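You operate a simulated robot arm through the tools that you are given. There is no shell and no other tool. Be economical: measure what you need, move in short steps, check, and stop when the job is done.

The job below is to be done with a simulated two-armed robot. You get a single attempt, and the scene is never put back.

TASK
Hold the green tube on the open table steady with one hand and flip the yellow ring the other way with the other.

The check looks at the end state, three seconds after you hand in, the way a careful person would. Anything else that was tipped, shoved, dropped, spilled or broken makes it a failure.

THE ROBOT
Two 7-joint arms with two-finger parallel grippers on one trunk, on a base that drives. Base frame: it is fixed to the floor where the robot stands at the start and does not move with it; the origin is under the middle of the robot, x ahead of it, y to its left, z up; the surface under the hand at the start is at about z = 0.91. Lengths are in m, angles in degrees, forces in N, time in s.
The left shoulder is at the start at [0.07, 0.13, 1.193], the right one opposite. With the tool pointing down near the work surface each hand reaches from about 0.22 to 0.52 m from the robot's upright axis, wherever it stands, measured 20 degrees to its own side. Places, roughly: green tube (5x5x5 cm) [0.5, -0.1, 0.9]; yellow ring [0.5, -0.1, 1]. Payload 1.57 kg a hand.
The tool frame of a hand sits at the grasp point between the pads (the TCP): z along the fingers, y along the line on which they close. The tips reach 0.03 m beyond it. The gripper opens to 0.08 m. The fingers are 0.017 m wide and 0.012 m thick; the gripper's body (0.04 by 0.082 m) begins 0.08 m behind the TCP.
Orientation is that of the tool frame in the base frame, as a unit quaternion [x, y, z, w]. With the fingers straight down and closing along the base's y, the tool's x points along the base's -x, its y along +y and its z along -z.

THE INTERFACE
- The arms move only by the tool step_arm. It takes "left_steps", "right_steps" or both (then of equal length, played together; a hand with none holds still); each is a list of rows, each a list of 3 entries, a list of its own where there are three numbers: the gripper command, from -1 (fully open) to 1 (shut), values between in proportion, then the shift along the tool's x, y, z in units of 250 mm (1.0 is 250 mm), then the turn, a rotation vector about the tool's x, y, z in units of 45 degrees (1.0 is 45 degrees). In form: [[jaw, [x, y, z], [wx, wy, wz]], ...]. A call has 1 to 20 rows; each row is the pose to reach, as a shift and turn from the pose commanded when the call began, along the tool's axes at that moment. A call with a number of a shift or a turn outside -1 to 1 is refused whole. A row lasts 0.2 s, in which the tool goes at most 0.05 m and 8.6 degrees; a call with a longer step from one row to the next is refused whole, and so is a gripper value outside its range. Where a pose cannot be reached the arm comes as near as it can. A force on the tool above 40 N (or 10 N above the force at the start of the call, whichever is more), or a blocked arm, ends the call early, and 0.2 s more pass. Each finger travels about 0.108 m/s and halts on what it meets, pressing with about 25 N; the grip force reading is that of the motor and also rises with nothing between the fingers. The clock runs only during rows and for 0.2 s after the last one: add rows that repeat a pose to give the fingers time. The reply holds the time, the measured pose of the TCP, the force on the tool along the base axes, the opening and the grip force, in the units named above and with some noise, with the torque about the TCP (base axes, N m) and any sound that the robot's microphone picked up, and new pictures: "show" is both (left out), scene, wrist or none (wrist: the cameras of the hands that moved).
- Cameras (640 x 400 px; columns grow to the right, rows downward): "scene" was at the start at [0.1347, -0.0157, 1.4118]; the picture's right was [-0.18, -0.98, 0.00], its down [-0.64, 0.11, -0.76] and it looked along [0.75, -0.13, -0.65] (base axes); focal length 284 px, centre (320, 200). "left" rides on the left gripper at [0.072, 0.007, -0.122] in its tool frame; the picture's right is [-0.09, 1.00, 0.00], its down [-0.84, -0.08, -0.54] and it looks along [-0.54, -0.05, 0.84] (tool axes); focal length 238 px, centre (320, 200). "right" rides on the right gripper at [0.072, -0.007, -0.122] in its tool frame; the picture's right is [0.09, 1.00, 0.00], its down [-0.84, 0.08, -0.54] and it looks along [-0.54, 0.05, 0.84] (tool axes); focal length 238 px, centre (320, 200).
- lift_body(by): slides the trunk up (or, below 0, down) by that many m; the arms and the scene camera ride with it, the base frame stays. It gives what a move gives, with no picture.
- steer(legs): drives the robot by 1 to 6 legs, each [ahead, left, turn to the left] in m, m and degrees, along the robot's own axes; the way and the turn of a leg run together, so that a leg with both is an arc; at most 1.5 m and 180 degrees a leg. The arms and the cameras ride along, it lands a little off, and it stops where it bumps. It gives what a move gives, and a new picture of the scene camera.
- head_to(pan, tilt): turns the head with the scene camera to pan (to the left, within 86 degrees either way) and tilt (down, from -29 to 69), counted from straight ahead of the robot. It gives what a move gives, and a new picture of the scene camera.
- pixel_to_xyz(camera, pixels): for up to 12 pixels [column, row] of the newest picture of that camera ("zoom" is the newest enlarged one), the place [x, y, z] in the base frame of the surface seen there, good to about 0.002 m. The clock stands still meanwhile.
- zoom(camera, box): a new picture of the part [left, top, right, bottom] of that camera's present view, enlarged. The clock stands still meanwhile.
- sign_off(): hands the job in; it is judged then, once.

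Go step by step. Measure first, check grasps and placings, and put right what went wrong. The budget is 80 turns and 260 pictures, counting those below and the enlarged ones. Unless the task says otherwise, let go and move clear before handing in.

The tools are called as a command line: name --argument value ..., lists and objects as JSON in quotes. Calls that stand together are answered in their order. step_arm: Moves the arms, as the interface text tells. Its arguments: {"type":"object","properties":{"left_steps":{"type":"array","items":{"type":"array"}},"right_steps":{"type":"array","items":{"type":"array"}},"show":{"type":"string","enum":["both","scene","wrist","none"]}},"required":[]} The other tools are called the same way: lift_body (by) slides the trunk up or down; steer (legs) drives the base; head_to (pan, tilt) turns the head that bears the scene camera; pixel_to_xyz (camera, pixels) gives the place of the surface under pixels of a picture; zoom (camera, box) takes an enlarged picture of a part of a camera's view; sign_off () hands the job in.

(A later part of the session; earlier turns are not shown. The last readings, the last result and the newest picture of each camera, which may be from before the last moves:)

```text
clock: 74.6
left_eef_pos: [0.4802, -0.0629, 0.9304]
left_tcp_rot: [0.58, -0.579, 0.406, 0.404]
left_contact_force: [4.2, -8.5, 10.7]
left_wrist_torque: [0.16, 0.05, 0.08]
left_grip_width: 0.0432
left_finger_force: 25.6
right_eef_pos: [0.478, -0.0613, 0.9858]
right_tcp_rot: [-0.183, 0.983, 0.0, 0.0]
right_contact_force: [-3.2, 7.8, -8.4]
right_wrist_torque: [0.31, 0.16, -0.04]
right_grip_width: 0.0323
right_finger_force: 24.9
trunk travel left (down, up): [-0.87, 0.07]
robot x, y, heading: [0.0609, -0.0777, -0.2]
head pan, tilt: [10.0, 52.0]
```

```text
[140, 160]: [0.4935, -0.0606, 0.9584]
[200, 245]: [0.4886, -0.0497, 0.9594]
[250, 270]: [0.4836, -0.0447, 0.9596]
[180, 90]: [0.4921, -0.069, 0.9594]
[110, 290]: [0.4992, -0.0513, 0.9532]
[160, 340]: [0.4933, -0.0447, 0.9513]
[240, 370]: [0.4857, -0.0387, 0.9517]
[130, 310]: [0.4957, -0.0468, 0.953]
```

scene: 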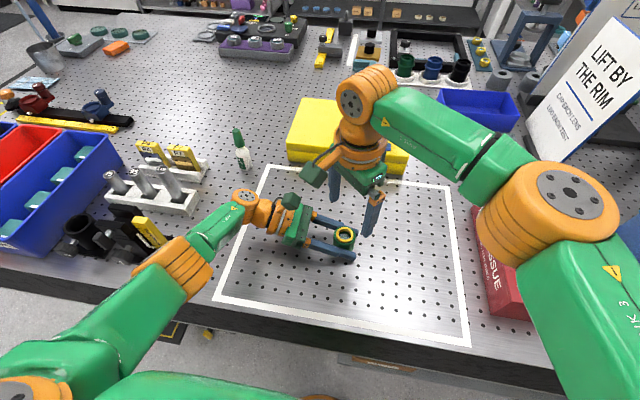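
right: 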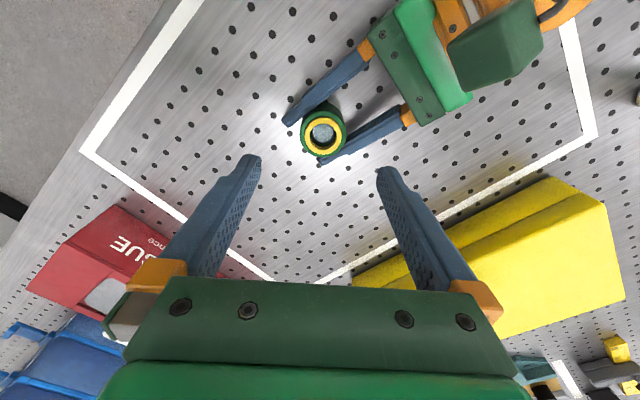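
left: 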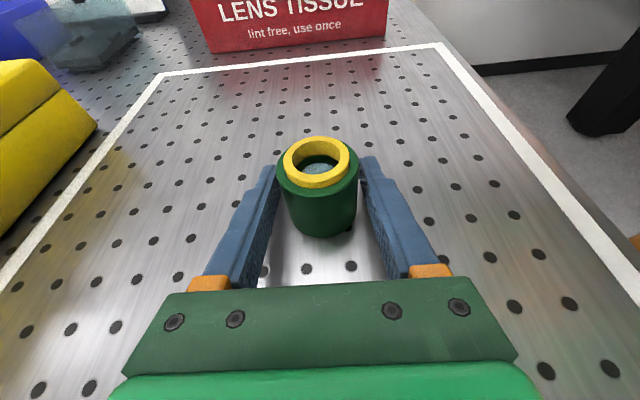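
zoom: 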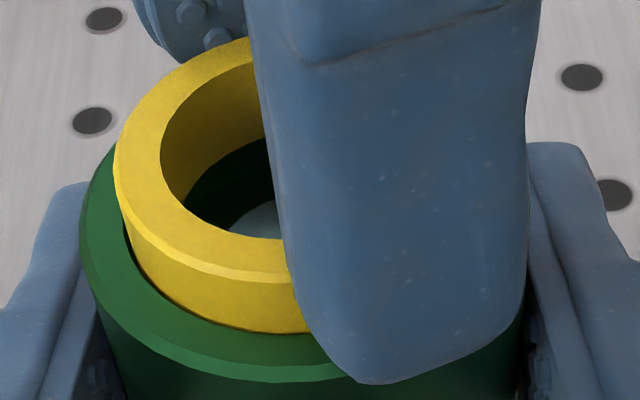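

The pull relaxed from 20 N to 8 N as the ring crept up to 7 mm proud, so slow sustained pulling works. I'll pull slowly (5 mm over 4 s) with a gentle clockwise twist.

step_arm --right_steps '[[1, [0, 0, -0.001], [0, 0, 0.05]], [1, [0, 0, -0.002], [0, 0, 0.1]], [1, [0, 0, -0.003], [0, 0, 0.15]], [1, [0, 0, -0.004], [0, 0, 0.2]], [1, [0, 0, -0.005], [0, 0, 0.25]], [1, [0, 0, -0.006], [0, 0, 0.3]], [1, [0, 0, -0.007], [0, 0, 0.35]], [1, [0, 0, -0.008], [0, 0, 0.4]], [1, [0, 0, -0.009], [0, 0, 0.45]], [1, [0, 0, -0.01], [0, 0, 0.5]], [1, [0, 0, -0.011], [0, 0, 0.55]], [1, [0, 0, -0.012], [0, 0, 0.6]], [1, [0, 0, -0.013], [0, 0, 0.65]], [1, [0, 0, -0.014], [0, 0, 0.7]], [1, [0, 0, -0.015], [0, 0, 0.75]], [1, [0, 0, -0.016], [0, 0, 0.8]], [1, [0, 0, -0.017], [0, 0, 0.85]], [1, [0, 0, -0.018], [0, 0, 0.9]], [1, [0, 0, -0.019], [0, 0, 0.95]], [1, [0, 0, -0.02], [0, 0, 1]]]' --show "none"

zoom --camera "left" --box '[270, 130, 370, 205]'

zoom --camera "right" --box '[250, 110, 390, 215]'

pixel_to_xyz --camera "zoom" --pixels '[[320, 150], [320, 160], [320, 310], [300, 305], [320, 120], [320, 110], [265, 130], [375, 130]]'

```text
clock: 78.8
left_eef_pos: [0.4788, -0.0621, 0.9297]
left_tcp_rot: [0.58, -0.578, 0.407, 0.405]
left_contact_force: [-0.3, 0.2, 0.0]
left_wrist_torque: [0.03, -0.01, -0.02]
left_grip_width: 0.0434
left_finger_force: 24.9
right_eef_pos: [0.4777, -0.0607, 0.9901]
right_tcp_rot: [0.207, 0.978, 0.002, -0.002]
right_contact_force: [0.1, -0.5, -0.3]
right_wrist_torque: [-0.03, 0.02, -0.02]
right_grip_width: 0.0
right_finger_force: 22.0
trunk travel left (down, up): [-0.87, 0.07]
robot x, y, heading: [0.0592, -0.0772, 0.0]
head pan, tilt: [10.0, 52.0]
```

```text
5.33 times, centred on (320, 168) of left
```

zoom: 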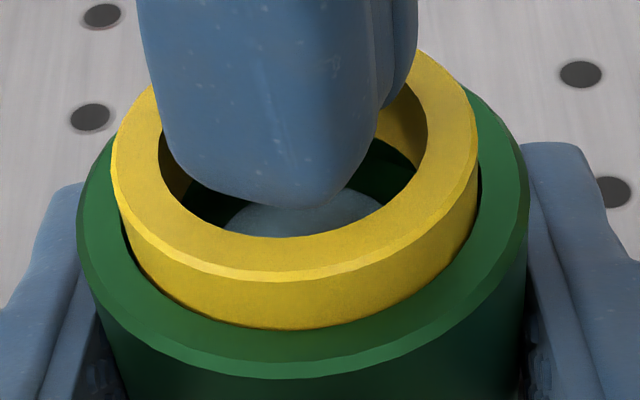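

```text
3.81 times, centred on (320, 162) of right
```

zoom: 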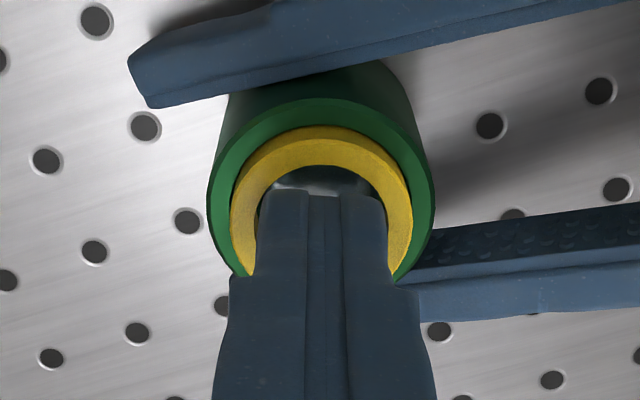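

```text
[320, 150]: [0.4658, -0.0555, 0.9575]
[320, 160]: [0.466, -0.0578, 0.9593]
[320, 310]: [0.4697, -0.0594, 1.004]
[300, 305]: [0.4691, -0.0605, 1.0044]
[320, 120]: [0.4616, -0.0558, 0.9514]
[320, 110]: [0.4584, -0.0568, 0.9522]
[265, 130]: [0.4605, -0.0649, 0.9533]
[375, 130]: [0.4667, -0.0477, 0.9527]
```

The jaws slipped off at the same 6.5–7 mm once more. Readings show canting torques of 0.3–0.4 N m with both hands rigidly holding, which would jam a short ring in its bore. I'll regrip, then loosen the left into a loose cage so the parts can self-align, and lift gently.

step_arm --right_steps '[[1, [0, 0, -0.04], [0, 0, 0.05]], [-0.15, [0, 0, -0.06], [0, 0, -0.1]], [-0.15, [0, 0, -0.06], [0, 0, -0.25]], [-0.15, [0, 0, -0.04], [0, 0, -0.4]], [-0.15, [0, 0, -0.02], [0, 0, -0.53]], [-0.15, [0, 0, 0.0], [0, 0, -0.53]], [-0.15, [0, 0, 0.02], [0, 0, -0.53]], [-0.15, [0, 0, 0.03], [0, 0, -0.53]], [-0.15, [0, 0, 0.03], [0, 0, -0.53]], [0.1, [0, 0, 0.03], [0, 0, -0.53]], [1, [0, 0, 0.03], [0, 0, -0.53]], [1, [0, 0, 0.03], [0, 0, -0.53]]]' --show "none"

step_arm --left_steps '[[0, [0, 0, 0], [0, 0, 0]], [-0.15, [0, 0, 0], [0, 0, 0]], [-0.15, [0, 0, 0], [0, 0, 0]]]' --show "none"

zoom --camera "left" --box '[270, 130, 370, 205]'

```text
clock: 81.4
left_eef_pos: [0.4794, -0.0632, 0.9303]
left_tcp_rot: [-0.579, 0.579, -0.407, -0.406]
left_contact_force: [-1.0, -8.9, 1.2]
left_wrist_torque: [0.19, 0.04, -0.01]
left_grip_width: 0.0431
left_finger_force: 25.1
right_eef_pos: [0.4788, -0.0614, 0.9819]
right_tcp_rot: [0.001, 1.0, 0.0, 0.0]
right_contact_force: [2.1, 9.2, -1.7]
right_wrist_torque: [0.26, -0.12, 0.02]
right_grip_width: 0.043
right_finger_force: 24.8
trunk travel left (down, up): [-0.87, 0.07]
robot x, y, heading: [0.0623, -0.0771, -0.2]
head pan, tilt: [10.0, 52.0]
```

```text
clock: 82.2
left_eef_pos: [0.4787, -0.0622, 0.9301]
left_tcp_rot: [0.58, -0.579, 0.407, 0.404]
left_contact_force: [-0.5, -0.2, 0.4]
left_wrist_torque: [0.01, -0.02, 0.0]
left_grip_width: 0.046
left_finger_force: 0.0
right_eef_pos: [0.4783, -0.0604, 0.9816]
right_tcp_rot: [0.0, 1.0, -0.001, -0.001]
right_contact_force: [0.3, -0.4, 0.4]
right_wrist_torque: [0.01, 0.01, 0.04]
right_grip_width: 0.0425
right_finger_force: 24.6
trunk travel left (down, up): [-0.87, 0.07]
robot x, y, heading: [0.0602, -0.0804, -0.0]
head pan, tilt: [10.0, 52.0]
```

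```text
5.33 times, centred on (320, 168) of left
```

zoom: 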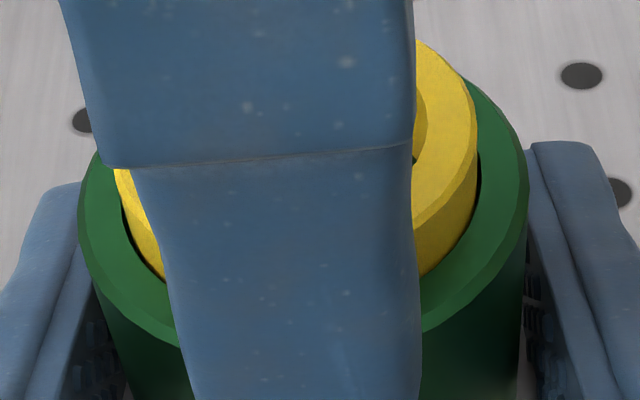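

Useful: the right jaw stopped at 42.5 mm, so it caught the tube's rim rather than the ring. I'll open, rise 2.5 mm, and grip the ring alone with the left still loose.

step_arm --right_steps '[[-0.2, [0, 0, 0], [0, 0, 0]], [-0.2, [0, 0, -0.006], [0, 0, 0]], [-0.2, [0, 0, -0.01], [0, 0, 0]], [-0.2, [0, 0, -0.01], [0, 0, 0]], [0.1, [0, 0, -0.01], [0, 0, 0]], [1, [0, 0, -0.01], [0, 0, 0]], [1, [0, 0, -0.01], [0, 0, 0]]]' --show "none"

zoom --camera "left" --box '[270, 130, 370, 205]'

zoom --camera "right" --box '[250, 110, 390, 215]'

```text
clock: 83.8
left_eef_pos: [0.4793, -0.0628, 0.9295]
left_tcp_rot: [0.58, -0.579, 0.407, 0.405]
left_contact_force: [0.3, -0.1, 0.3]
left_wrist_torque: [-0.01, -0.02, 0.03]
left_grip_width: 0.0459
left_finger_force: 0.0
right_eef_pos: [0.4794, -0.0612, 0.9849]
right_tcp_rot: [0.001, 1.0, 0.0, 0.0]
right_contact_force: [1.1, -1.1, 0.3]
right_wrist_torque: [0.02, -0.01, 0.04]
right_grip_width: 0.0322
right_finger_force: 25.1
trunk travel left (down, up): [-0.87, 0.07]
robot x, y, heading: [0.0602, -0.0774, -0.2]
head pan, tilt: [10.0, 52.0]
```

```text
5.33 times, centred on (320, 168) of left
```

zoom: 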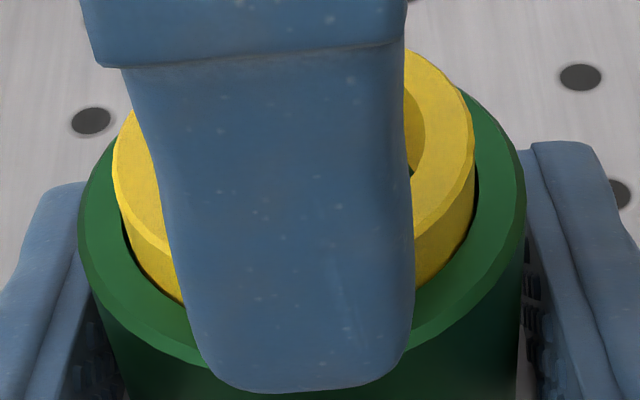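

```text
3.81 times, centred on (320, 162) of right
```

zoom: 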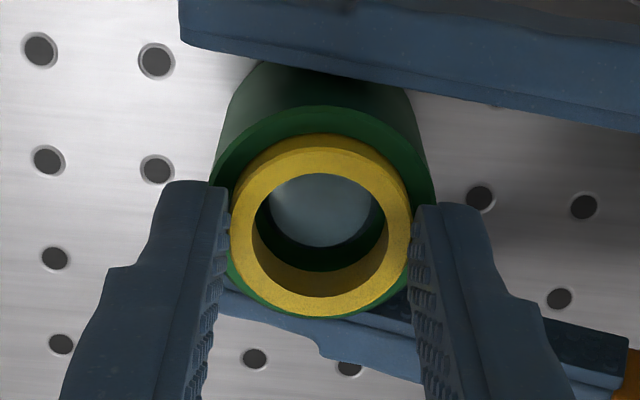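

Clean grip on the ring (32.2 mm) with no side load. Lifting 5 mm slowly with the tube loose in the left cage.

step_arm --right_steps '[[1, [0, 0, -0.004], [0, 0, 0]], [1, [0, 0, -0.008], [0, 0, 0]], [1, [0, 0, -0.012], [0, 0, 0]], [1, [0, 0, -0.016], [0, 0, 0]], [1, [0, 0, -0.02], [0, 0, 0]], [1, [0, 0, -0.02], [0, 0, 0]]]' --show "none"

zoom --camera "left" --box '[270, 130, 370, 205]'

zoom --camera "right" --box '[250, 110, 390, 215]'

```text
clock: 85.2
left_eef_pos: [0.4787, -0.0635, 0.93]
left_tcp_rot: [0.579, -0.579, 0.406, 0.405]
left_contact_force: [-0.1, 0.1, -0.5]
left_wrist_torque: [-0.01, -0.03, 0.02]
left_grip_width: 0.0461
left_finger_force: 0.0
right_eef_pos: [0.4783, -0.0615, 0.9892]
right_tcp_rot: [0.001, 1.0, 0.0, -0.001]
right_contact_force: [0.1, 0.7, -0.8]
right_wrist_torque: [0.0, 0.0, 0.0]
right_grip_width: 0.0324
right_finger_force: 25.0
trunk travel left (down, up): [-0.87, 0.07]
robot x, y, heading: [0.0651, -0.0768, -0.2]
head pan, tilt: [10.0, 52.0]
```

```text
5.33 times, centred on (320, 168) of left
```

zoom: 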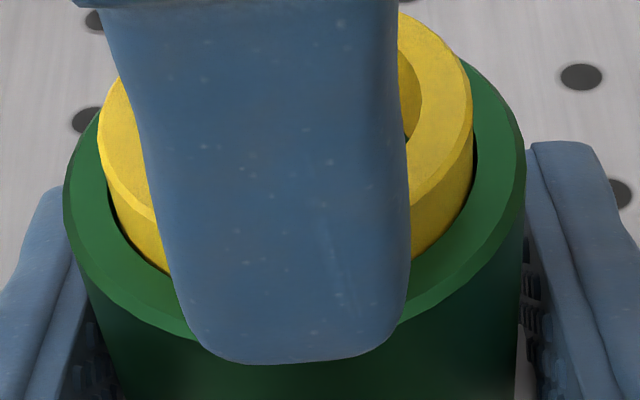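

```text
3.81 times, centred on (320, 162) of right
```

zoom: 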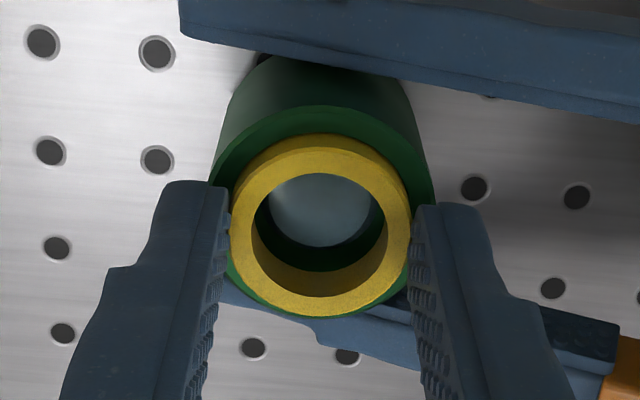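

Jam-free, the tube simply hangs from the ring (0.8 N), so the ring is snug. With only ~5 mm engaged in a 32 mm bore, any canting wedges it, so rocking it side to side while pulling should walk it out. I'll set the tube down, close the left on it, and read the forces.

step_arm --right_steps '[[1, [0, 0, 0.008], [0, 0, 0]], [1, [0, 0, 0.016], [0, 0, 0]], [1, [0, 0, 0.018], [0, 0, 0]]]' --show "none"

step_arm --left_steps '[[0.0, [0, 0, 0], [0, 0, 0]], [1, [0, 0, 0], [0, 0, 0]], [1, [0, 0, 0], [0, 0, 0]]]' --show "none"

zoom --camera "left" --box '[270, 130, 370, 205]'

```text
clock: 86.0
left_eef_pos: [0.4803, -0.0639, 0.9291]
left_tcp_rot: [0.58, -0.579, 0.406, 0.404]
left_contact_force: [0.0, -0.5, 0.3]
left_wrist_torque: [0.01, 0.04, 0.0]
left_grip_width: 0.0461
left_finger_force: 0.1
right_eef_pos: [0.4792, -0.0619, 0.9851]
right_tcp_rot: [0.001, 1.0, 0.0, -0.001]
right_contact_force: [0.4, 0.3, -0.6]
right_wrist_torque: [0.03, 0.01, -0.01]
right_grip_width: 0.0323
right_finger_force: 25.3
trunk travel left (down, up): [-0.87, 0.07]
robot x, y, heading: [0.0653, -0.0779, -0.2]
head pan, tilt: [10.0, 52.0]
```

```text
clock: 86.8
left_eef_pos: [0.4796, -0.0629, 0.9288]
left_tcp_rot: [-0.579, 0.579, -0.406, -0.405]
left_contact_force: [1.2, -1.0, -0.8]
left_wrist_torque: [0.06, 0.14, -0.08]
left_grip_width: 0.0434
left_finger_force: 24.6
right_eef_pos: [0.4782, -0.0617, 0.9854]
right_tcp_rot: [0.0, 1.0, 0.0, -0.001]
right_contact_force: [0.2, 0.8, -1.1]
right_wrist_torque: [0.0, -0.07, 0.11]
right_grip_width: 0.0324
right_finger_force: 25.0
trunk travel left (down, up): [-0.87, 0.07]
robot x, y, heading: [0.0597, -0.0791, -0.0]
head pan, tilt: [10.0, 52.0]
```

```text
5.33 times, centred on (320, 168) of left
```

zoom: 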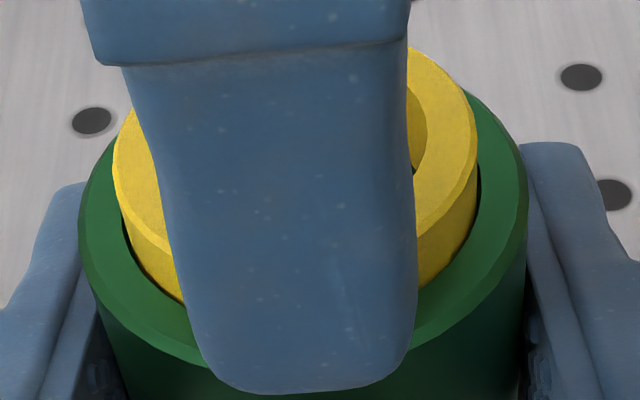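

Both hands now hold with almost no side force. Trying a clean straight pull first, 3 mm, slowly.

step_arm --right_steps '[[1, [0, 0, -0.002], [0, 0, 0]], [1, [0, 0, -0.004], [0, 0, 0]], [1, [0, 0, -0.006], [0, 0, 0]]]' --show "none"

step_arm --right_steps '[[1, [0, 0, -0.002], [0, 0, 0]], [1, [0, 0, -0.004], [0, 0, 0]], [1, [0, 0, -0.006], [0, 0, 0]]]' --show "none"

zoom --camera "left" --box '[270, 130, 370, 205]'

zoom --camera "right" --box '[250, 110, 390, 215]'

```text
clock: 87.6
left_eef_pos: [0.4795, -0.0632, 0.9302]
left_tcp_rot: [-0.578, 0.579, -0.407, -0.406]
left_contact_force: [-5.7, -6.3, 6.9]
left_wrist_torque: [0.24, -0.02, -0.09]
left_grip_width: 0.0432
left_finger_force: 24.8
right_eef_pos: [0.4782, -0.0622, 0.9862]
right_tcp_rot: [0.0, 1.0, 0.0, 0.0]
right_contact_force: [6.3, 6.6, -7.9]
right_wrist_torque: [0.16, -0.25, 0.1]
right_grip_width: 0.0322
right_finger_force: 25.0
trunk travel left (down, up): [-0.87, 0.07]
robot x, y, heading: [0.0589, -0.0811, 0.1]
head pan, tilt: [10.0, 52.0]
```

```text
clock: 88.4
left_eef_pos: [0.4796, -0.0625, 0.9312]
left_tcp_rot: [-0.579, 0.579, -0.407, -0.405]
left_contact_force: [-5.8, -5.5, 17.9]
left_wrist_torque: [0.17, 0.14, -0.09]
left_grip_width: 0.0433
left_finger_force: 25.2
right_eef_pos: [0.4786, -0.0621, 0.9882]
right_tcp_rot: [0.002, 1.0, -0.001, -0.001]
right_contact_force: [5.0, 6.5, -19.2]
right_wrist_torque: [0.23, -0.49, 0.11]
right_grip_width: 0.0328
right_finger_force: 24.6
trunk travel left (down, up): [-0.87, 0.07]
robot x, y, heading: [0.059, -0.0803, -0.2]
head pan, tilt: [10.0, 52.0]
```

```text
5.33 times, centred on (320, 168) of left
```

zoom: 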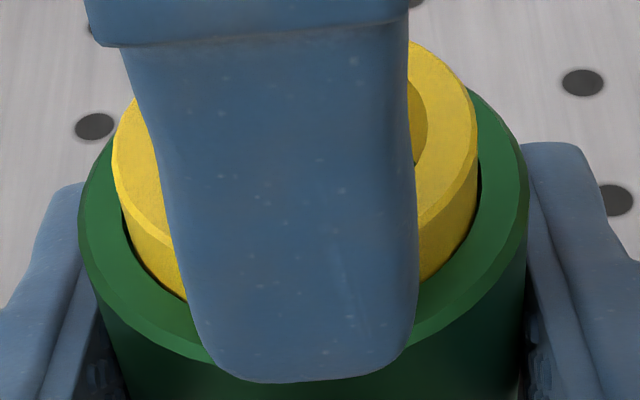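

```text
3.81 times, centred on (320, 162) of right
```

zoom: 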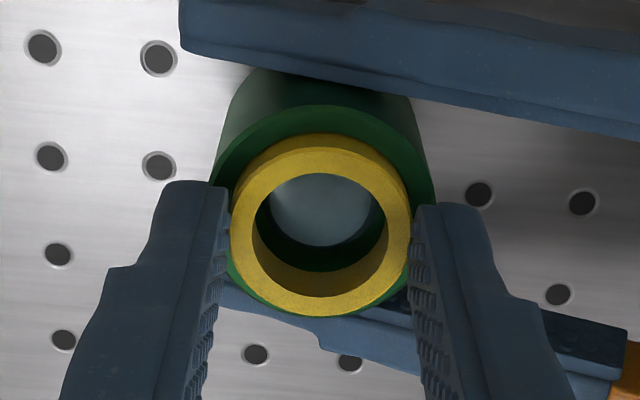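

A straight pull of 19 N still doesn't move it. Now rocking ±3° about the axis across the jaws while keeping the pull.

step_arm --right_steps '[[1, [0, 0.003, 0], [0.035, 0, 0]], [1, [0, 0.006, 0], [0.067, 0, 0]], [1, [0, 0.003, -0.001], [0.035, 0, 0]], [1, [0, 0, -0.001], [0, 0, 0]], [1, [0, -0.003, -0.002], [-0.035, 0, 0]], [1, [0, -0.006, -0.002], [-0.067, 0, 0]], [1, [0, -0.003, -0.003], [-0.035, 0, 0]], [1, [0, 0, -0.003], [0, 0, 0]], [1, [0, 0.004, -0.004], [0.045, 0, 0]], [1, [0, 0.007, -0.004], [0.08, 0, 0]], [1, [0, 0.004, -0.005], [0.045, 0, 0]], [1, [0, 0, -0.005], [0, 0, 0]], [1, [0, -0.004, -0.006], [-0.045, 0, 0]], [1, [0, -0.007, -0.006], [-0.08, 0, 0]], [1, [0, -0.004, -0.007], [-0.045, 0, 0]], [1, [0, 0, -0.007], [0, 0, 0]]]' --show "none"

zoom --camera "left" --box '[270, 130, 370, 205]'

zoom --camera "right" --box '[250, 110, 390, 215]'

```text
clock: 91.8
left_eef_pos: [0.4797, -0.062, 0.9308]
left_tcp_rot: [-0.579, 0.58, -0.405, -0.405]
left_contact_force: [-0.3, 0.5, 0.2]
left_wrist_torque: [-0.03, 0.01, -0.01]
left_grip_width: 0.0432
left_finger_force: 25.1
right_eef_pos: [0.4786, -0.059, 0.9903]
right_tcp_rot: [0.001, 1.0, -0.001, 0.0]
right_contact_force: [-0.6, 0.5, -0.5]
right_wrist_torque: [-0.03, 0.03, 0.0]
right_grip_width: 0.0001
right_finger_force: 20.8
trunk travel left (down, up): [-0.87, 0.07]
robot x, y, heading: [0.0605, -0.0776, -0.3]
head pan, tilt: [10.0, 52.0]
```

```text
5.33 times, centred on (320, 168) of left
```

zoom: 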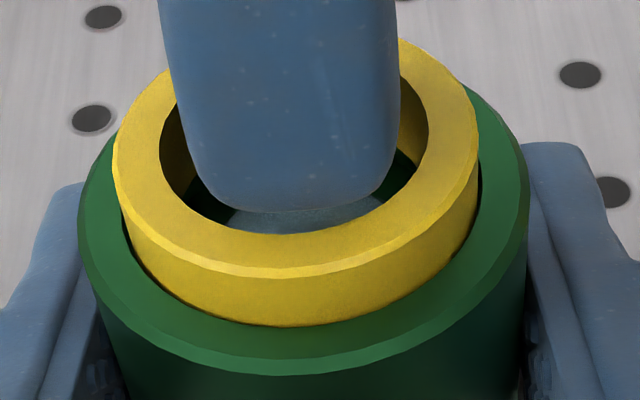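

```text
3.81 times, centred on (320, 162) of right
```

zoom: 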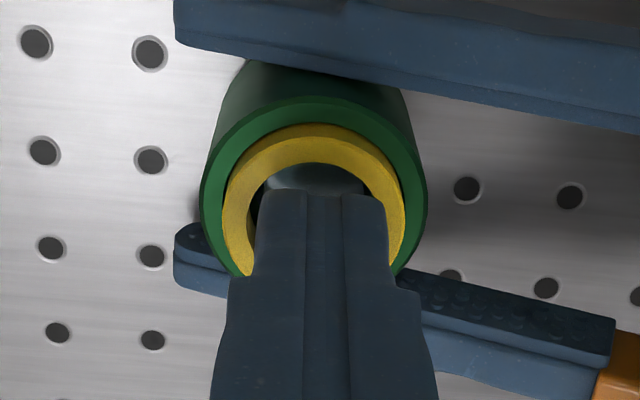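

It slipped off again with the ring unmoved, so there is a real upward stop. Next I'll press the ring down with the two fingertips (jaw ~26 mm) to see how far it goes and at what force.

step_arm --right_steps '[[1, [0, -0.008, -0.02], [0, 0, 0]], [0.35, [0, -0.008, -0.02], [0, 0, 0]], [0.35, [0, -0.008, -0.02], [0, 0, 0]], [0.35, [0, -0.008, 0.0], [0, 0, 0]], [0.35, [0, -0.008, 0.008], [0, 0, 0]], [0.35, [0, -0.008, 0.012], [0, 0, 0]]]' --show "none"

zoom --camera "left" --box '[270, 130, 370, 205]'

step_arm --right_steps '[[0.35, [0, 0, 0.004], [0, 0, 0]], [0.35, [0, 0, 0.008], [0, 0, 0]]]' --show "none"

zoom --camera "left" --box '[270, 130, 370, 205]'

```text
clock: 93.2
left_eef_pos: [0.4792, -0.063, 0.9298]
left_tcp_rot: [-0.579, 0.58, -0.406, -0.405]
left_contact_force: [0.5, 0.5, -5.1]
left_wrist_torque: [0.03, 0.02, 0.03]
left_grip_width: 0.0431
left_finger_force: 24.9
right_eef_pos: [0.4796, -0.0605, 0.9873]
right_tcp_rot: [0.001, 1.0, -0.001, 0.0]
right_contact_force: [-1.7, -0.7, 5.3]
right_wrist_torque: [-0.07, 0.06, 0.01]
right_grip_width: 0.0263
right_finger_force: 0.1
trunk travel left (down, up): [-0.87, 0.07]
robot x, y, heading: [0.0596, -0.0778, -0.2]
head pan, tilt: [10.0, 52.0]
```

```text
5.33 times, centred on (320, 168) of left
```

zoom: 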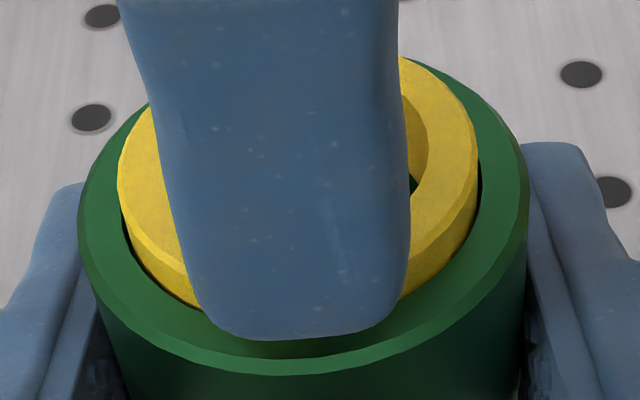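

```text
clock: 93.8
left_eef_pos: [0.4801, -0.0625, 0.9294]
left_tcp_rot: [0.58, -0.579, 0.407, 0.404]
left_contact_force: [0.9, -1.7, -5.2]
left_wrist_torque: [0.08, 0.02, 0.0]
left_grip_width: 0.0431
left_finger_force: 25.2
right_eef_pos: [0.479, -0.0635, 0.9837]
right_tcp_rot: [0.001, 1.0, -0.001, -0.001]
right_contact_force: [-1.7, 1.2, 5.1]
right_wrist_torque: [-0.01, 0.02, 0.0]
right_grip_width: 0.0256
right_finger_force: 0.0
trunk travel left (down, up): [-0.87, 0.07]
robot x, y, heading: [0.0614, -0.0787, -0.2]
head pan, tilt: [10.0, 52.0]
```

```text
5.33 times, centred on (320, 168) of left
```

zoom: 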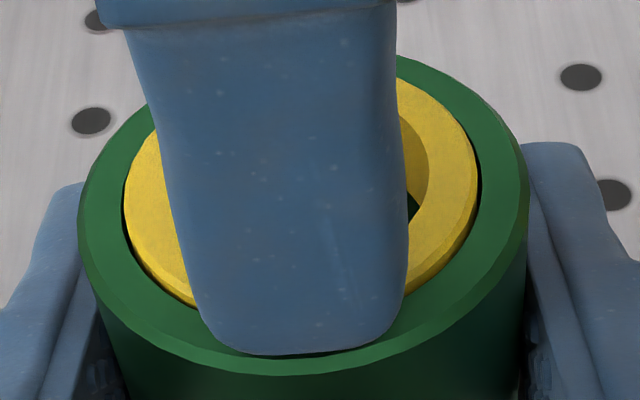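

Pressing slides the ring down smoothly at a steady 5 N, to about 2 mm proud. So the fit is snug rather than locked, and wedging at short engagement is the problem. I'll regrip for good alignment: left a bit higher on the tube, and the right gripping the ring while the tube is free. Then the left closes and I pull in one smooth motion from deep engagement.

step_arm --right_steps '[[0.35, [0, 0, -0.03], [0, 0, 0]], [-0.15, [0, 0, -0.05], [0, 0, 0]], [-0.15, [0, 0, -0.05], [0, 0, 0]]]' --show "none"

step_arm --left_steps '[[0, [0, 0, 0], [0, 0, 0]], [-0.2, [0, 0, 0], [0, 0, 0]], [-0.2, [0.02, 0, -0.007], [0, 0, 0]], [-0.2, [0.034, 0, -0.012], [0, 0, 0]], [-0.2, [0.034, 0, -0.012], [0, 0, 0]]]' --show "none"

zoom --camera "left" --box '[250, 130, 390, 235]'

pixel_to_xyz --camera "zoom" --pixels '[[320, 60], [320, 80], [320, 230], [200, 150], [440, 150], [180, 170], [470, 170], [320, 265]]'

```text
clock: 94.6
left_eef_pos: [0.4789, -0.0621, 0.9301]
left_tcp_rot: [0.58, -0.579, 0.407, 0.404]
left_contact_force: [0.1, 0.0, 0.4]
left_wrist_torque: [0.02, -0.01, 0.02]
left_grip_width: 0.0433
left_finger_force: 24.9
right_eef_pos: [0.4785, -0.0637, 0.995]
right_tcp_rot: [0.001, 1.0, 0.0, -0.001]
right_contact_force: [0.3, -1.0, -0.3]
right_wrist_torque: [-0.03, 0.01, 0.0]
right_grip_width: 0.046
right_finger_force: 0.0
trunk travel left (down, up): [-0.87, 0.07]
robot x, y, heading: [0.0623, -0.0723, -0.0]
head pan, tilt: [10.0, 52.0]
```

```text
clock: 95.8
left_eef_pos: [0.4791, -0.0616, 0.9396]
left_tcp_rot: [0.58, -0.579, 0.407, 0.405]
left_contact_force: [-0.3, 0.9, -1.0]
left_wrist_torque: [-0.01, -0.04, 0.02]
left_grip_width: 0.0482
left_finger_force: 0.1
right_eef_pos: [0.4784, -0.0637, 0.9969]
right_tcp_rot: [0.001, 1.0, 0.0, -0.001]
right_contact_force: [0.8, -0.8, 0.3]
right_wrist_torque: [-0.02, -0.01, 0.01]
right_grip_width: 0.0458
right_finger_force: 0.1
trunk travel left (down, up): [-0.87, 0.07]
robot x, y, heading: [0.0627, -0.0789, -0.2]
head pan, tilt: [10.0, 52.0]
```

```text
3.81 times, centred on (320, 182) of left
```

zoom: 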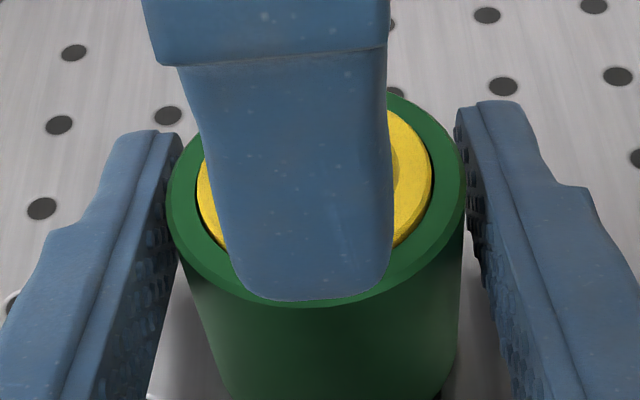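

```text
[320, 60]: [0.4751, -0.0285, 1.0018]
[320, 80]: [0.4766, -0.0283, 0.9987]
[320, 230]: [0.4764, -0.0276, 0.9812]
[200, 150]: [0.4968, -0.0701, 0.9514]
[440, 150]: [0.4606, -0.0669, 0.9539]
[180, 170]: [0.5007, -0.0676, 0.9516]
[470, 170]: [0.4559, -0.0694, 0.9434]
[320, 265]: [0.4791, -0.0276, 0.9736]
```

step_arm --right_steps '[[-0.15, [0, 0.006, 0.03], [0, 0, 0]], [-0.15, [0, 0.006, 0.05], [0, 0, 0]], [-0.15, [0, 0.006, 0.053], [0, 0, 0]], [0.1, [0, 0.006, 0.053], [0, 0, 0]], [1, [0, 0.006, 0.053], [0, 0, 0]], [1, [0, 0.006, 0.053], [0, 0, 0]]]' --show "none"

step_arm --left_steps '[[0.0, [0, 0, 0], [0, 0, 0]], [1, [0, 0, 0], [0, 0, 0]], [1, [0, 0, 0], [0, 0, 0]]]' --show "none"

zoom --camera "right" --box '[250, 110, 390, 215]'

```text
clock: 97.2
left_eef_pos: [0.4805, -0.062, 0.9393]
left_tcp_rot: [-0.579, 0.58, -0.406, -0.405]
left_contact_force: [-0.7, -0.6, 0.5]
left_wrist_torque: [0.0, -0.01, -0.03]
left_grip_width: 0.0477
left_finger_force: 0.0
right_eef_pos: [0.4777, -0.062, 0.9841]
right_tcp_rot: [0.001, 1.0, 0.0, 0.0]
right_contact_force: [0.2, 0.1, -0.2]
right_wrist_torque: [0.02, 0.03, 0.02]
right_grip_width: 0.0002
right_finger_force: 21.4
trunk travel left (down, up): [-0.87, 0.07]
robot x, y, heading: [0.061, -0.0797, 0.1]
head pan, tilt: [10.0, 52.0]
```

```text
clock: 98.0
left_eef_pos: [0.4807, -0.0612, 0.94]
left_tcp_rot: [0.58, -0.579, 0.406, 0.404]
left_contact_force: [-0.2, -0.6, -0.4]
left_wrist_torque: [-0.02, 0.0, 0.0]
left_grip_width: 0.043
left_finger_force: 24.6
right_eef_pos: [0.4769, -0.0615, 0.982]
right_tcp_rot: [0.001, 1.0, 0.0, 0.0]
right_contact_force: [-0.5, 0.2, 0.0]
right_wrist_torque: [-0.02, 0.01, 0.0]
right_grip_width: 0.0001
right_finger_force: 20.9
trunk travel left (down, up): [-0.87, 0.07]
robot x, y, heading: [0.0589, -0.0741, -0.1]
head pan, tilt: [10.0, 52.0]
```

```text
3.81 times, centred on (320, 162) of right
```

zoom: 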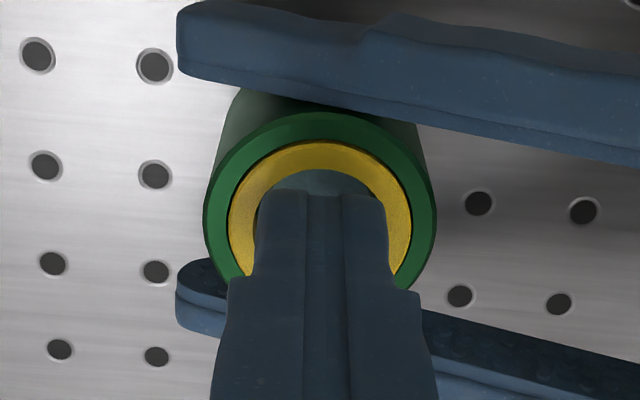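

The ring is now only ~1–1.5 mm proud and the jaws closed above it. I'll reopen to 44 mm, lower the tips until they touch the rim, and close along it.

step_arm --right_steps '[[1, [0, 0, -0.02], [0, 0, 0]], [-0.1, [0, 0, -0.03], [0, 0, 0]], [-0.1, [0, 0, -0.03], [0, 0, 0]], [-0.1, [0, 0, -0.01], [0, 0, 0]], [-0.1, [0, 0, 0.0], [0, 0, 0]], [-0.1, [0, 0, 0.006], [0, 0, 0]], [-0.1, [0, 0, 0.008], [0, 0, 0]]]' --show "none"

zoom --camera "right" --box '[250, 110, 390, 215]'

zoom --camera "left" --box '[270, 130, 370, 205]'

```text
clock: 99.6
left_eef_pos: [0.4789, -0.061, 0.9394]
left_tcp_rot: [0.58, -0.579, 0.407, 0.404]
left_contact_force: [1.4, -0.9, -1.2]
left_wrist_torque: [-0.08, 0.04, 0.0]
left_grip_width: 0.0429
left_finger_force: 24.9
right_eef_pos: [0.4778, -0.0621, 0.9819]
right_tcp_rot: [0.001, 1.0, 0.001, 0.0]
right_contact_force: [-1.9, -0.2, 3.9]
right_wrist_torque: [0.07, 0.04, -0.03]
right_grip_width: 0.0442
right_finger_force: 0.2
trunk travel left (down, up): [-0.87, 0.07]
robot x, y, heading: [0.058, -0.0814, 0.1]
head pan, tilt: [10.0, 52.0]
```

```text
3.81 times, centred on (320, 162) of right
```

zoom: 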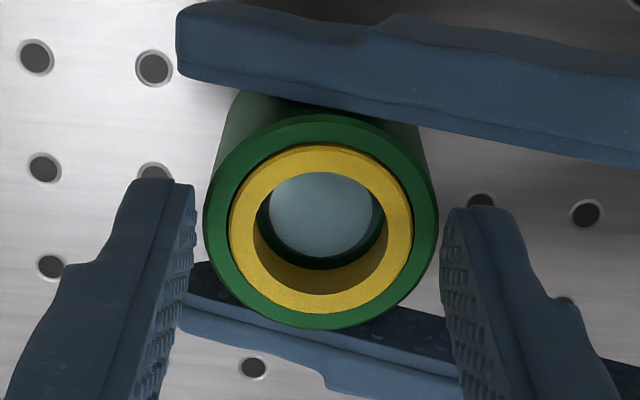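

```text
5.33 times, centred on (320, 168) of left
```

zoom: 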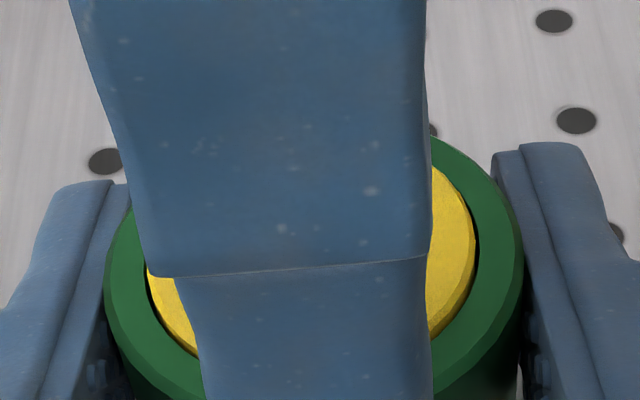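

Light contact (4 N). Closing to see whether the jaw reaches the ring (≈32 mm).

step_arm --right_steps '[[0.05, [0, 0, -0.001], [0, 0, 0]], [0.15, [0, 0, -0.001], [0, 0, 0]], [1, [0, 0, -0.001], [0, 0, 0]], [1, [0, 0, -0.001], [0, 0, 0]]]' --show "none"

zoom --camera "right" --box '[250, 110, 390, 215]'

```text
clock: 100.6
left_eef_pos: [0.48, -0.0624, 0.9394]
left_tcp_rot: [0.579, -0.579, 0.407, 0.405]
left_contact_force: [0.8, -6.5, -4.7]
left_wrist_torque: [0.13, 0.07, -0.06]
left_grip_width: 0.0429
left_finger_force: 24.8
right_eef_pos: [0.4793, -0.062, 0.9817]
right_tcp_rot: [0.0, 1.0, 0.0, -0.001]
right_contact_force: [0.8, 7.4, 9.5]
right_wrist_torque: [0.2, -0.08, 0.12]
right_grip_width: 0.0323
right_finger_force: 25.2
trunk travel left (down, up): [-0.87, 0.07]
robot x, y, heading: [0.0558, -0.0776, -0.4]
head pan, tilt: [10.0, 52.0]
```

```text
3.81 times, centred on (320, 162) of right
```

zoom: 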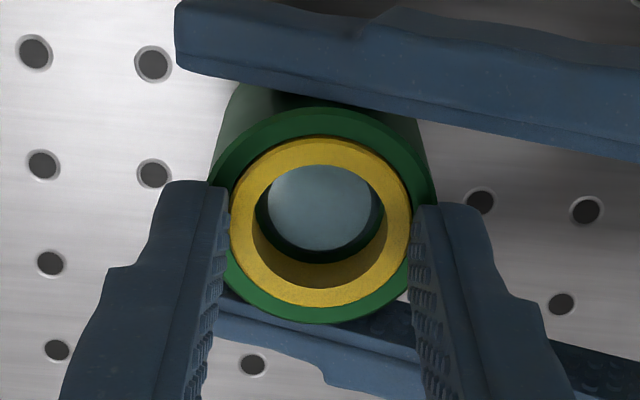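

Ring gripped at 32.3 mm with deep engagement. Easing the side force, then pulling up in one brisk motion (12 mm per row).

step_arm --right_steps '[[1, [0, 0.003, 0], [0, 0, 0]], [1, [0, 0.003, -0.04], [0, 0, 0]], [1, [0, 0.003, -0.1], [0, 0, 0]], [1, [0, 0.003, -0.14], [0, 0, 0]]]' --show "none"

zoom --camera "right" --box '[250, 80, 390, 215]'

zoom --camera "scene" --box '[310, 190, 390, 260]'

```text
clock: 101.6
left_eef_pos: [0.4786, -0.061, 0.9414]
left_tcp_rot: [0.579, -0.579, 0.406, 0.405]
left_contact_force: [0.6, 0.2, -0.4]
left_wrist_torque: [-0.01, 0.02, 0.02]
left_grip_width: 0.0432
left_finger_force: 25.0
right_eef_pos: [0.478, -0.0629, 1.0193]
right_tcp_rot: [0.001, 1.0, 0.0, -0.001]
right_contact_force: [0.3, 0.4, 0.1]
right_wrist_torque: [-0.04, -0.01, -0.01]
right_grip_width: 0.0
right_finger_force: 21.0
trunk travel left (down, up): [-0.87, 0.07]
robot x, y, heading: [0.0598, -0.0743, 0.2]
head pan, tilt: [10.0, 52.0]
```

```text
2.96 times, centred on (320, 148) of right
```

zoom: 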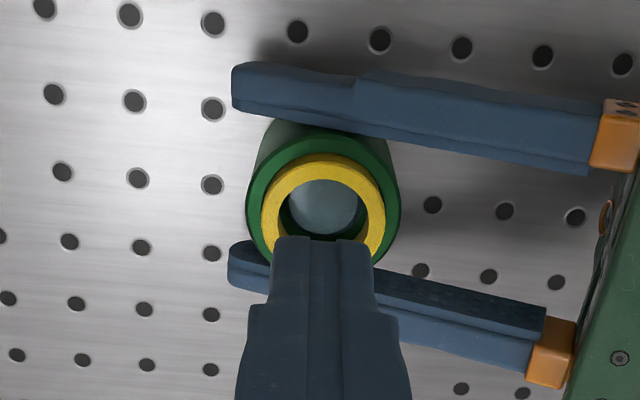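

```text
5.71 times, centred on (350, 225) of scene
```

zoom: 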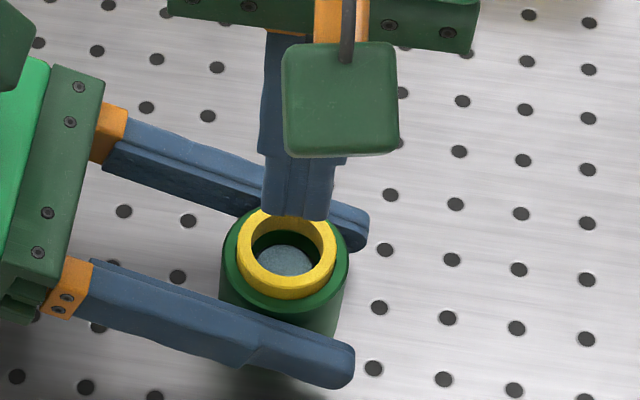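

The ring came up but the fingers slipped off at the end. Measuring its height now.

zoom --camera "left" --box '[270, 130, 370, 205]'

pixel_to_xyz --camera "zoom" --pixels '[[320, 200], [320, 250], [320, 300], [320, 330], [320, 350], [150, 230], [460, 230]]'

```text
5.33 times, centred on (320, 168) of left
```

zoom: 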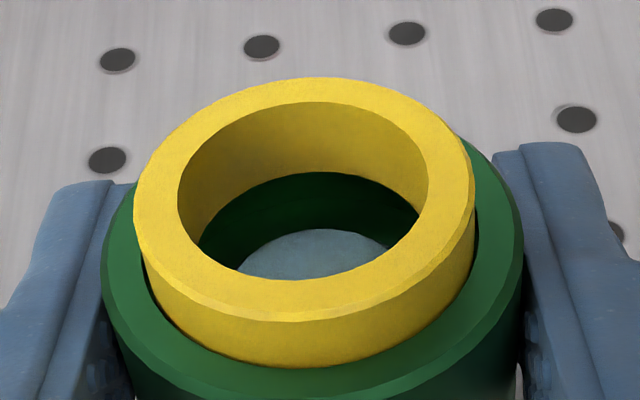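

```text
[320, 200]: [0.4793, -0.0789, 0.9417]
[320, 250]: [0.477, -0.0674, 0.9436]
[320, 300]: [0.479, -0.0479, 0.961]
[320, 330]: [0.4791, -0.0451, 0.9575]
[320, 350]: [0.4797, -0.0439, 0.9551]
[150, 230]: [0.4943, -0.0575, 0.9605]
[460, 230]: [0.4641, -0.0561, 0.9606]
```

The ring rose freely from 1.5 mm to ~6 mm and stopped at the same place as always, so there is a true upper stop, consistent with a push-down, turn, lift-out lock. I'll press it fully down with the hand yawed to -40°, then grip at the rim and turn counter-clockwise while it's down.

step_arm --right_steps '[[0.35, [0, 0, 0.0], [0, 0, 0.15]], [0.35, [0, 0, 0.02], [0, 0, 0.3]], [0.35, [0, 0, 0.04], [0, 0, 0.45]], [0.35, [0, 0, 0.06], [0, 0, 0.6]], [0.35, [0, 0, 0.08], [0, 0, 0.75]], [0.35, [0, 0, 0.1], [0, 0, 0.89]], [0.35, [0, 0, 0.115], [0, 0, 0.89]], [0.35, [0, 0, 0.125], [0, 0, 0.89]], [0.35, [0, 0, 0.135], [0, 0, 0.89]], [0.35, [0, 0, 0.143], [0, 0, 0.89]], [0.35, [0, 0, 0.15], [0, 0, 0.89]]]' --show "none"

zoom --camera "left" --box '[270, 130, 370, 205]'

```text
clock: 104.0
left_eef_pos: [0.4791, -0.061, 0.9397]
left_tcp_rot: [0.581, -0.578, 0.407, 0.403]
left_contact_force: [2.5, 2.5, 2.0]
left_wrist_torque: [0.0, 0.19, -0.11]
left_grip_width: 0.0432
left_finger_force: 25.2
right_eef_pos: [0.4778, -0.0605, 0.9818]
right_tcp_rot: [0.343, 0.939, 0.002, 0.001]
right_contact_force: [0.0, -0.5, 14.0]
right_wrist_torque: [-0.07, 0.01, 0.07]
right_grip_width: 0.0259
right_finger_force: 0.7
trunk travel left (down, up): [-0.87, 0.07]
robot x, y, heading: [0.0598, -0.078, 0.1]
head pan, tilt: [10.0, 52.0]
stopped in row 11 (right hand): the force on the tool passed its limit at 42 N (the readings are from after the stop); the commanded pose is now the measured one
```

```text
5.33 times, centred on (320, 168) of left
```

zoom: 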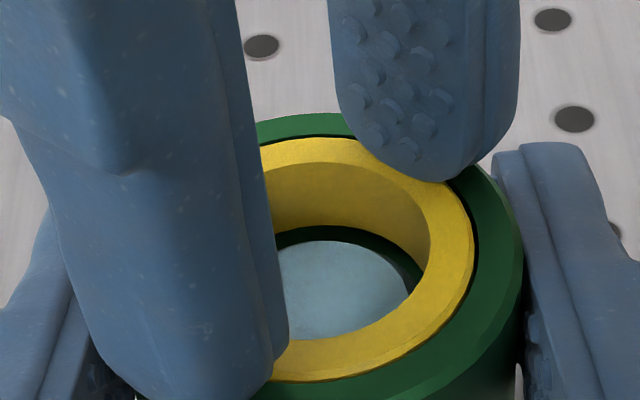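

The ring is at the bottom, about 1 mm proud. Opening, setting the tips on the rim, and closing on the ring at -40°.

step_arm --right_steps '[[0.35, [0, 0, -0.016], [0, 0, 0]], [-0.1, [0, 0, -0.016], [0, 0, 0]], [-0.1, [0, 0, -0.016], [0, 0, 0]], [-0.1, [0, 0, -0.006], [0, 0, 0]], [-0.1, [0, 0, 0.0], [0, 0, 0]], [-0.1, [0, 0, 0.002], [0, 0, 0]], [0.05, [0, 0, 0.002], [0, 0, 0]], [0.15, [0, 0, 0.002], [0, 0, 0]], [1, [0, 0, 0.002], [0, 0, 0]], [1, [0, 0, 0.002], [0, 0, 0]]]' --show "none"

step_arm --right_steps '[[1, [0, 0, 0], [0, 0, -0.15]], [1, [0, 0, 0], [0, 0, -0.3]], [1, [0, 0, 0], [0, 0, -0.45]]]' --show "none"

zoom --camera "right" --box '[250, 110, 390, 215]'

```text
clock: 106.2
left_eef_pos: [0.4762, -0.0607, 0.9401]
left_tcp_rot: [-0.579, 0.58, -0.406, -0.404]
left_contact_force: [-1.6, 3.4, 8.1]
left_wrist_torque: [-0.01, 0.06, -0.06]
left_grip_width: 0.0434
left_finger_force: 24.9
right_eef_pos: [0.4765, -0.0619, 0.982]
right_tcp_rot: [0.344, 0.939, 0.0, 0.003]
right_contact_force: [3.1, -3.2, 7.7]
right_wrist_torque: [-0.08, -0.04, 0.02]
right_grip_width: 0.0
right_finger_force: 21.0
trunk travel left (down, up): [-0.87, 0.07]
robot x, y, heading: [0.0635, -0.0776, -0.1]
head pan, tilt: [10.0, 52.0]
```

```text
clock: 107.0
left_eef_pos: [0.476, -0.0605, 0.9401]
left_tcp_rot: [0.58, -0.579, 0.407, 0.403]
left_contact_force: [-0.2, -0.3, -1.6]
left_wrist_torque: [-0.03, 0.3, 0.15]
left_grip_width: 0.0431
left_finger_force: 24.7
right_eef_pos: [0.4761, -0.0602, 0.9816]
right_tcp_rot: [0.172, 0.985, 0.002, 0.002]
right_contact_force: [-1.9, -0.1, 12.7]
right_wrist_torque: [0.0, 0.01, -0.17]
right_grip_width: 0.0
right_finger_force: 21.6
trunk travel left (down, up): [-0.87, 0.07]
robot x, y, heading: [0.0604, -0.0778, 0.2]
head pan, tilt: [10.0, 52.0]
```

```text
3.81 times, centred on (320, 162) of right
```

zoom: 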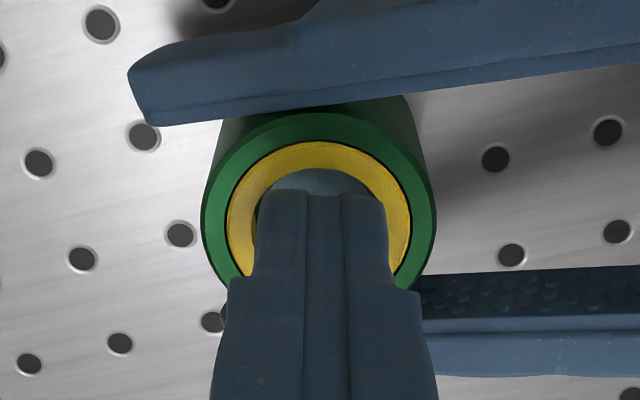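

The jaws closed over the ring, now almost flush, and the closed tips press on its top (13 N, 0.17 N m). I'll keep this pressing contact and turn counter-clockwise to about +38°, then lift and inspect the ring closely.

step_arm --right_steps '[[1, [0, 0, 0], [0, 0, -0.15]], [1, [0, 0, 0], [0, 0, -0.3]], [1, [0, 0, 0], [0, 0, -0.45]], [1, [0, 0, 0], [0, 0, -0.6]], [1, [0, 0, 0], [0, 0, -0.75]], [1, [0, 0, 0], [0, 0, -0.9]], [1, [0, 0, 0], [0, 0, -1]]]' --show "none"

step_arm --right_steps '[[1, [0, 0, -0.1], [0, 0, 0]], [0.35, [0, 0, -0.25], [0, 0, 0.15]], [0.35, [0, 0, -0.25], [0, 0, 0.3]]]' --show "none"

zoom --camera "left" --box '[285, 145, 355, 200]'

zoom --camera "scene" --box '[325, 217, 361, 245]'

```text
clock: 108.6
left_eef_pos: [0.4777, -0.0606, 0.94]
left_tcp_rot: [0.58, -0.579, 0.408, 0.403]
left_contact_force: [-1.1, -1.8, -8.0]
left_wrist_torque: [0.11, 0.24, 0.19]
left_grip_width: 0.0431
left_finger_force: 24.9
right_eef_pos: [0.4759, -0.0602, 0.9814]
right_tcp_rot: [-0.22, 0.976, 0.001, 0.001]
right_contact_force: [-2.0, 2.5, 19.5]
right_wrist_torque: [0.09, 0.08, -0.22]
right_grip_width: 0.0
right_finger_force: 21.7
trunk travel left (down, up): [-0.87, 0.07]
robot x, y, heading: [0.061, -0.0802, 0.0]
head pan, tilt: [10.0, 52.0]
```

```text
clock: 109.4
left_eef_pos: [0.4797, -0.0615, 0.9409]
left_tcp_rot: [0.58, -0.579, 0.408, 0.403]
left_contact_force: [4.0, -1.6, 12.5]
left_wrist_torque: [0.09, -0.04, -0.04]
left_grip_width: 0.0432
left_finger_force: 25.0
right_eef_pos: [0.4783, -0.0621, 1.0447]
right_tcp_rot: [-0.1, 0.995, 0.001, 0.001]
right_contact_force: [-0.4, 0.9, -0.4]
right_wrist_torque: [0.0, -0.03, 0.02]
right_grip_width: 0.026
right_finger_force: 0.0
trunk travel left (down, up): [-0.87, 0.07]
robot x, y, heading: [0.062, -0.0757, -0.4]
head pan, tilt: [10.0, 52.0]
```

```text
7.27 times, centred on (320, 172) of left
```

zoom: 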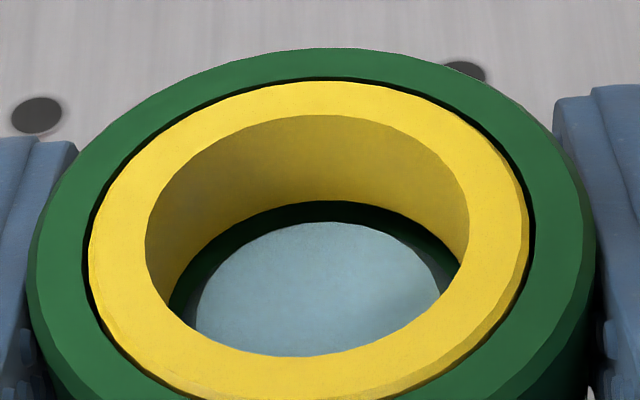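

```text
14.29 times, centred on (343, 231) of scene
```

zoom: 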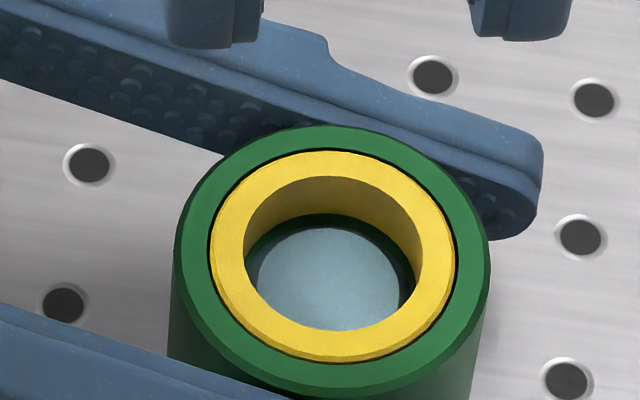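

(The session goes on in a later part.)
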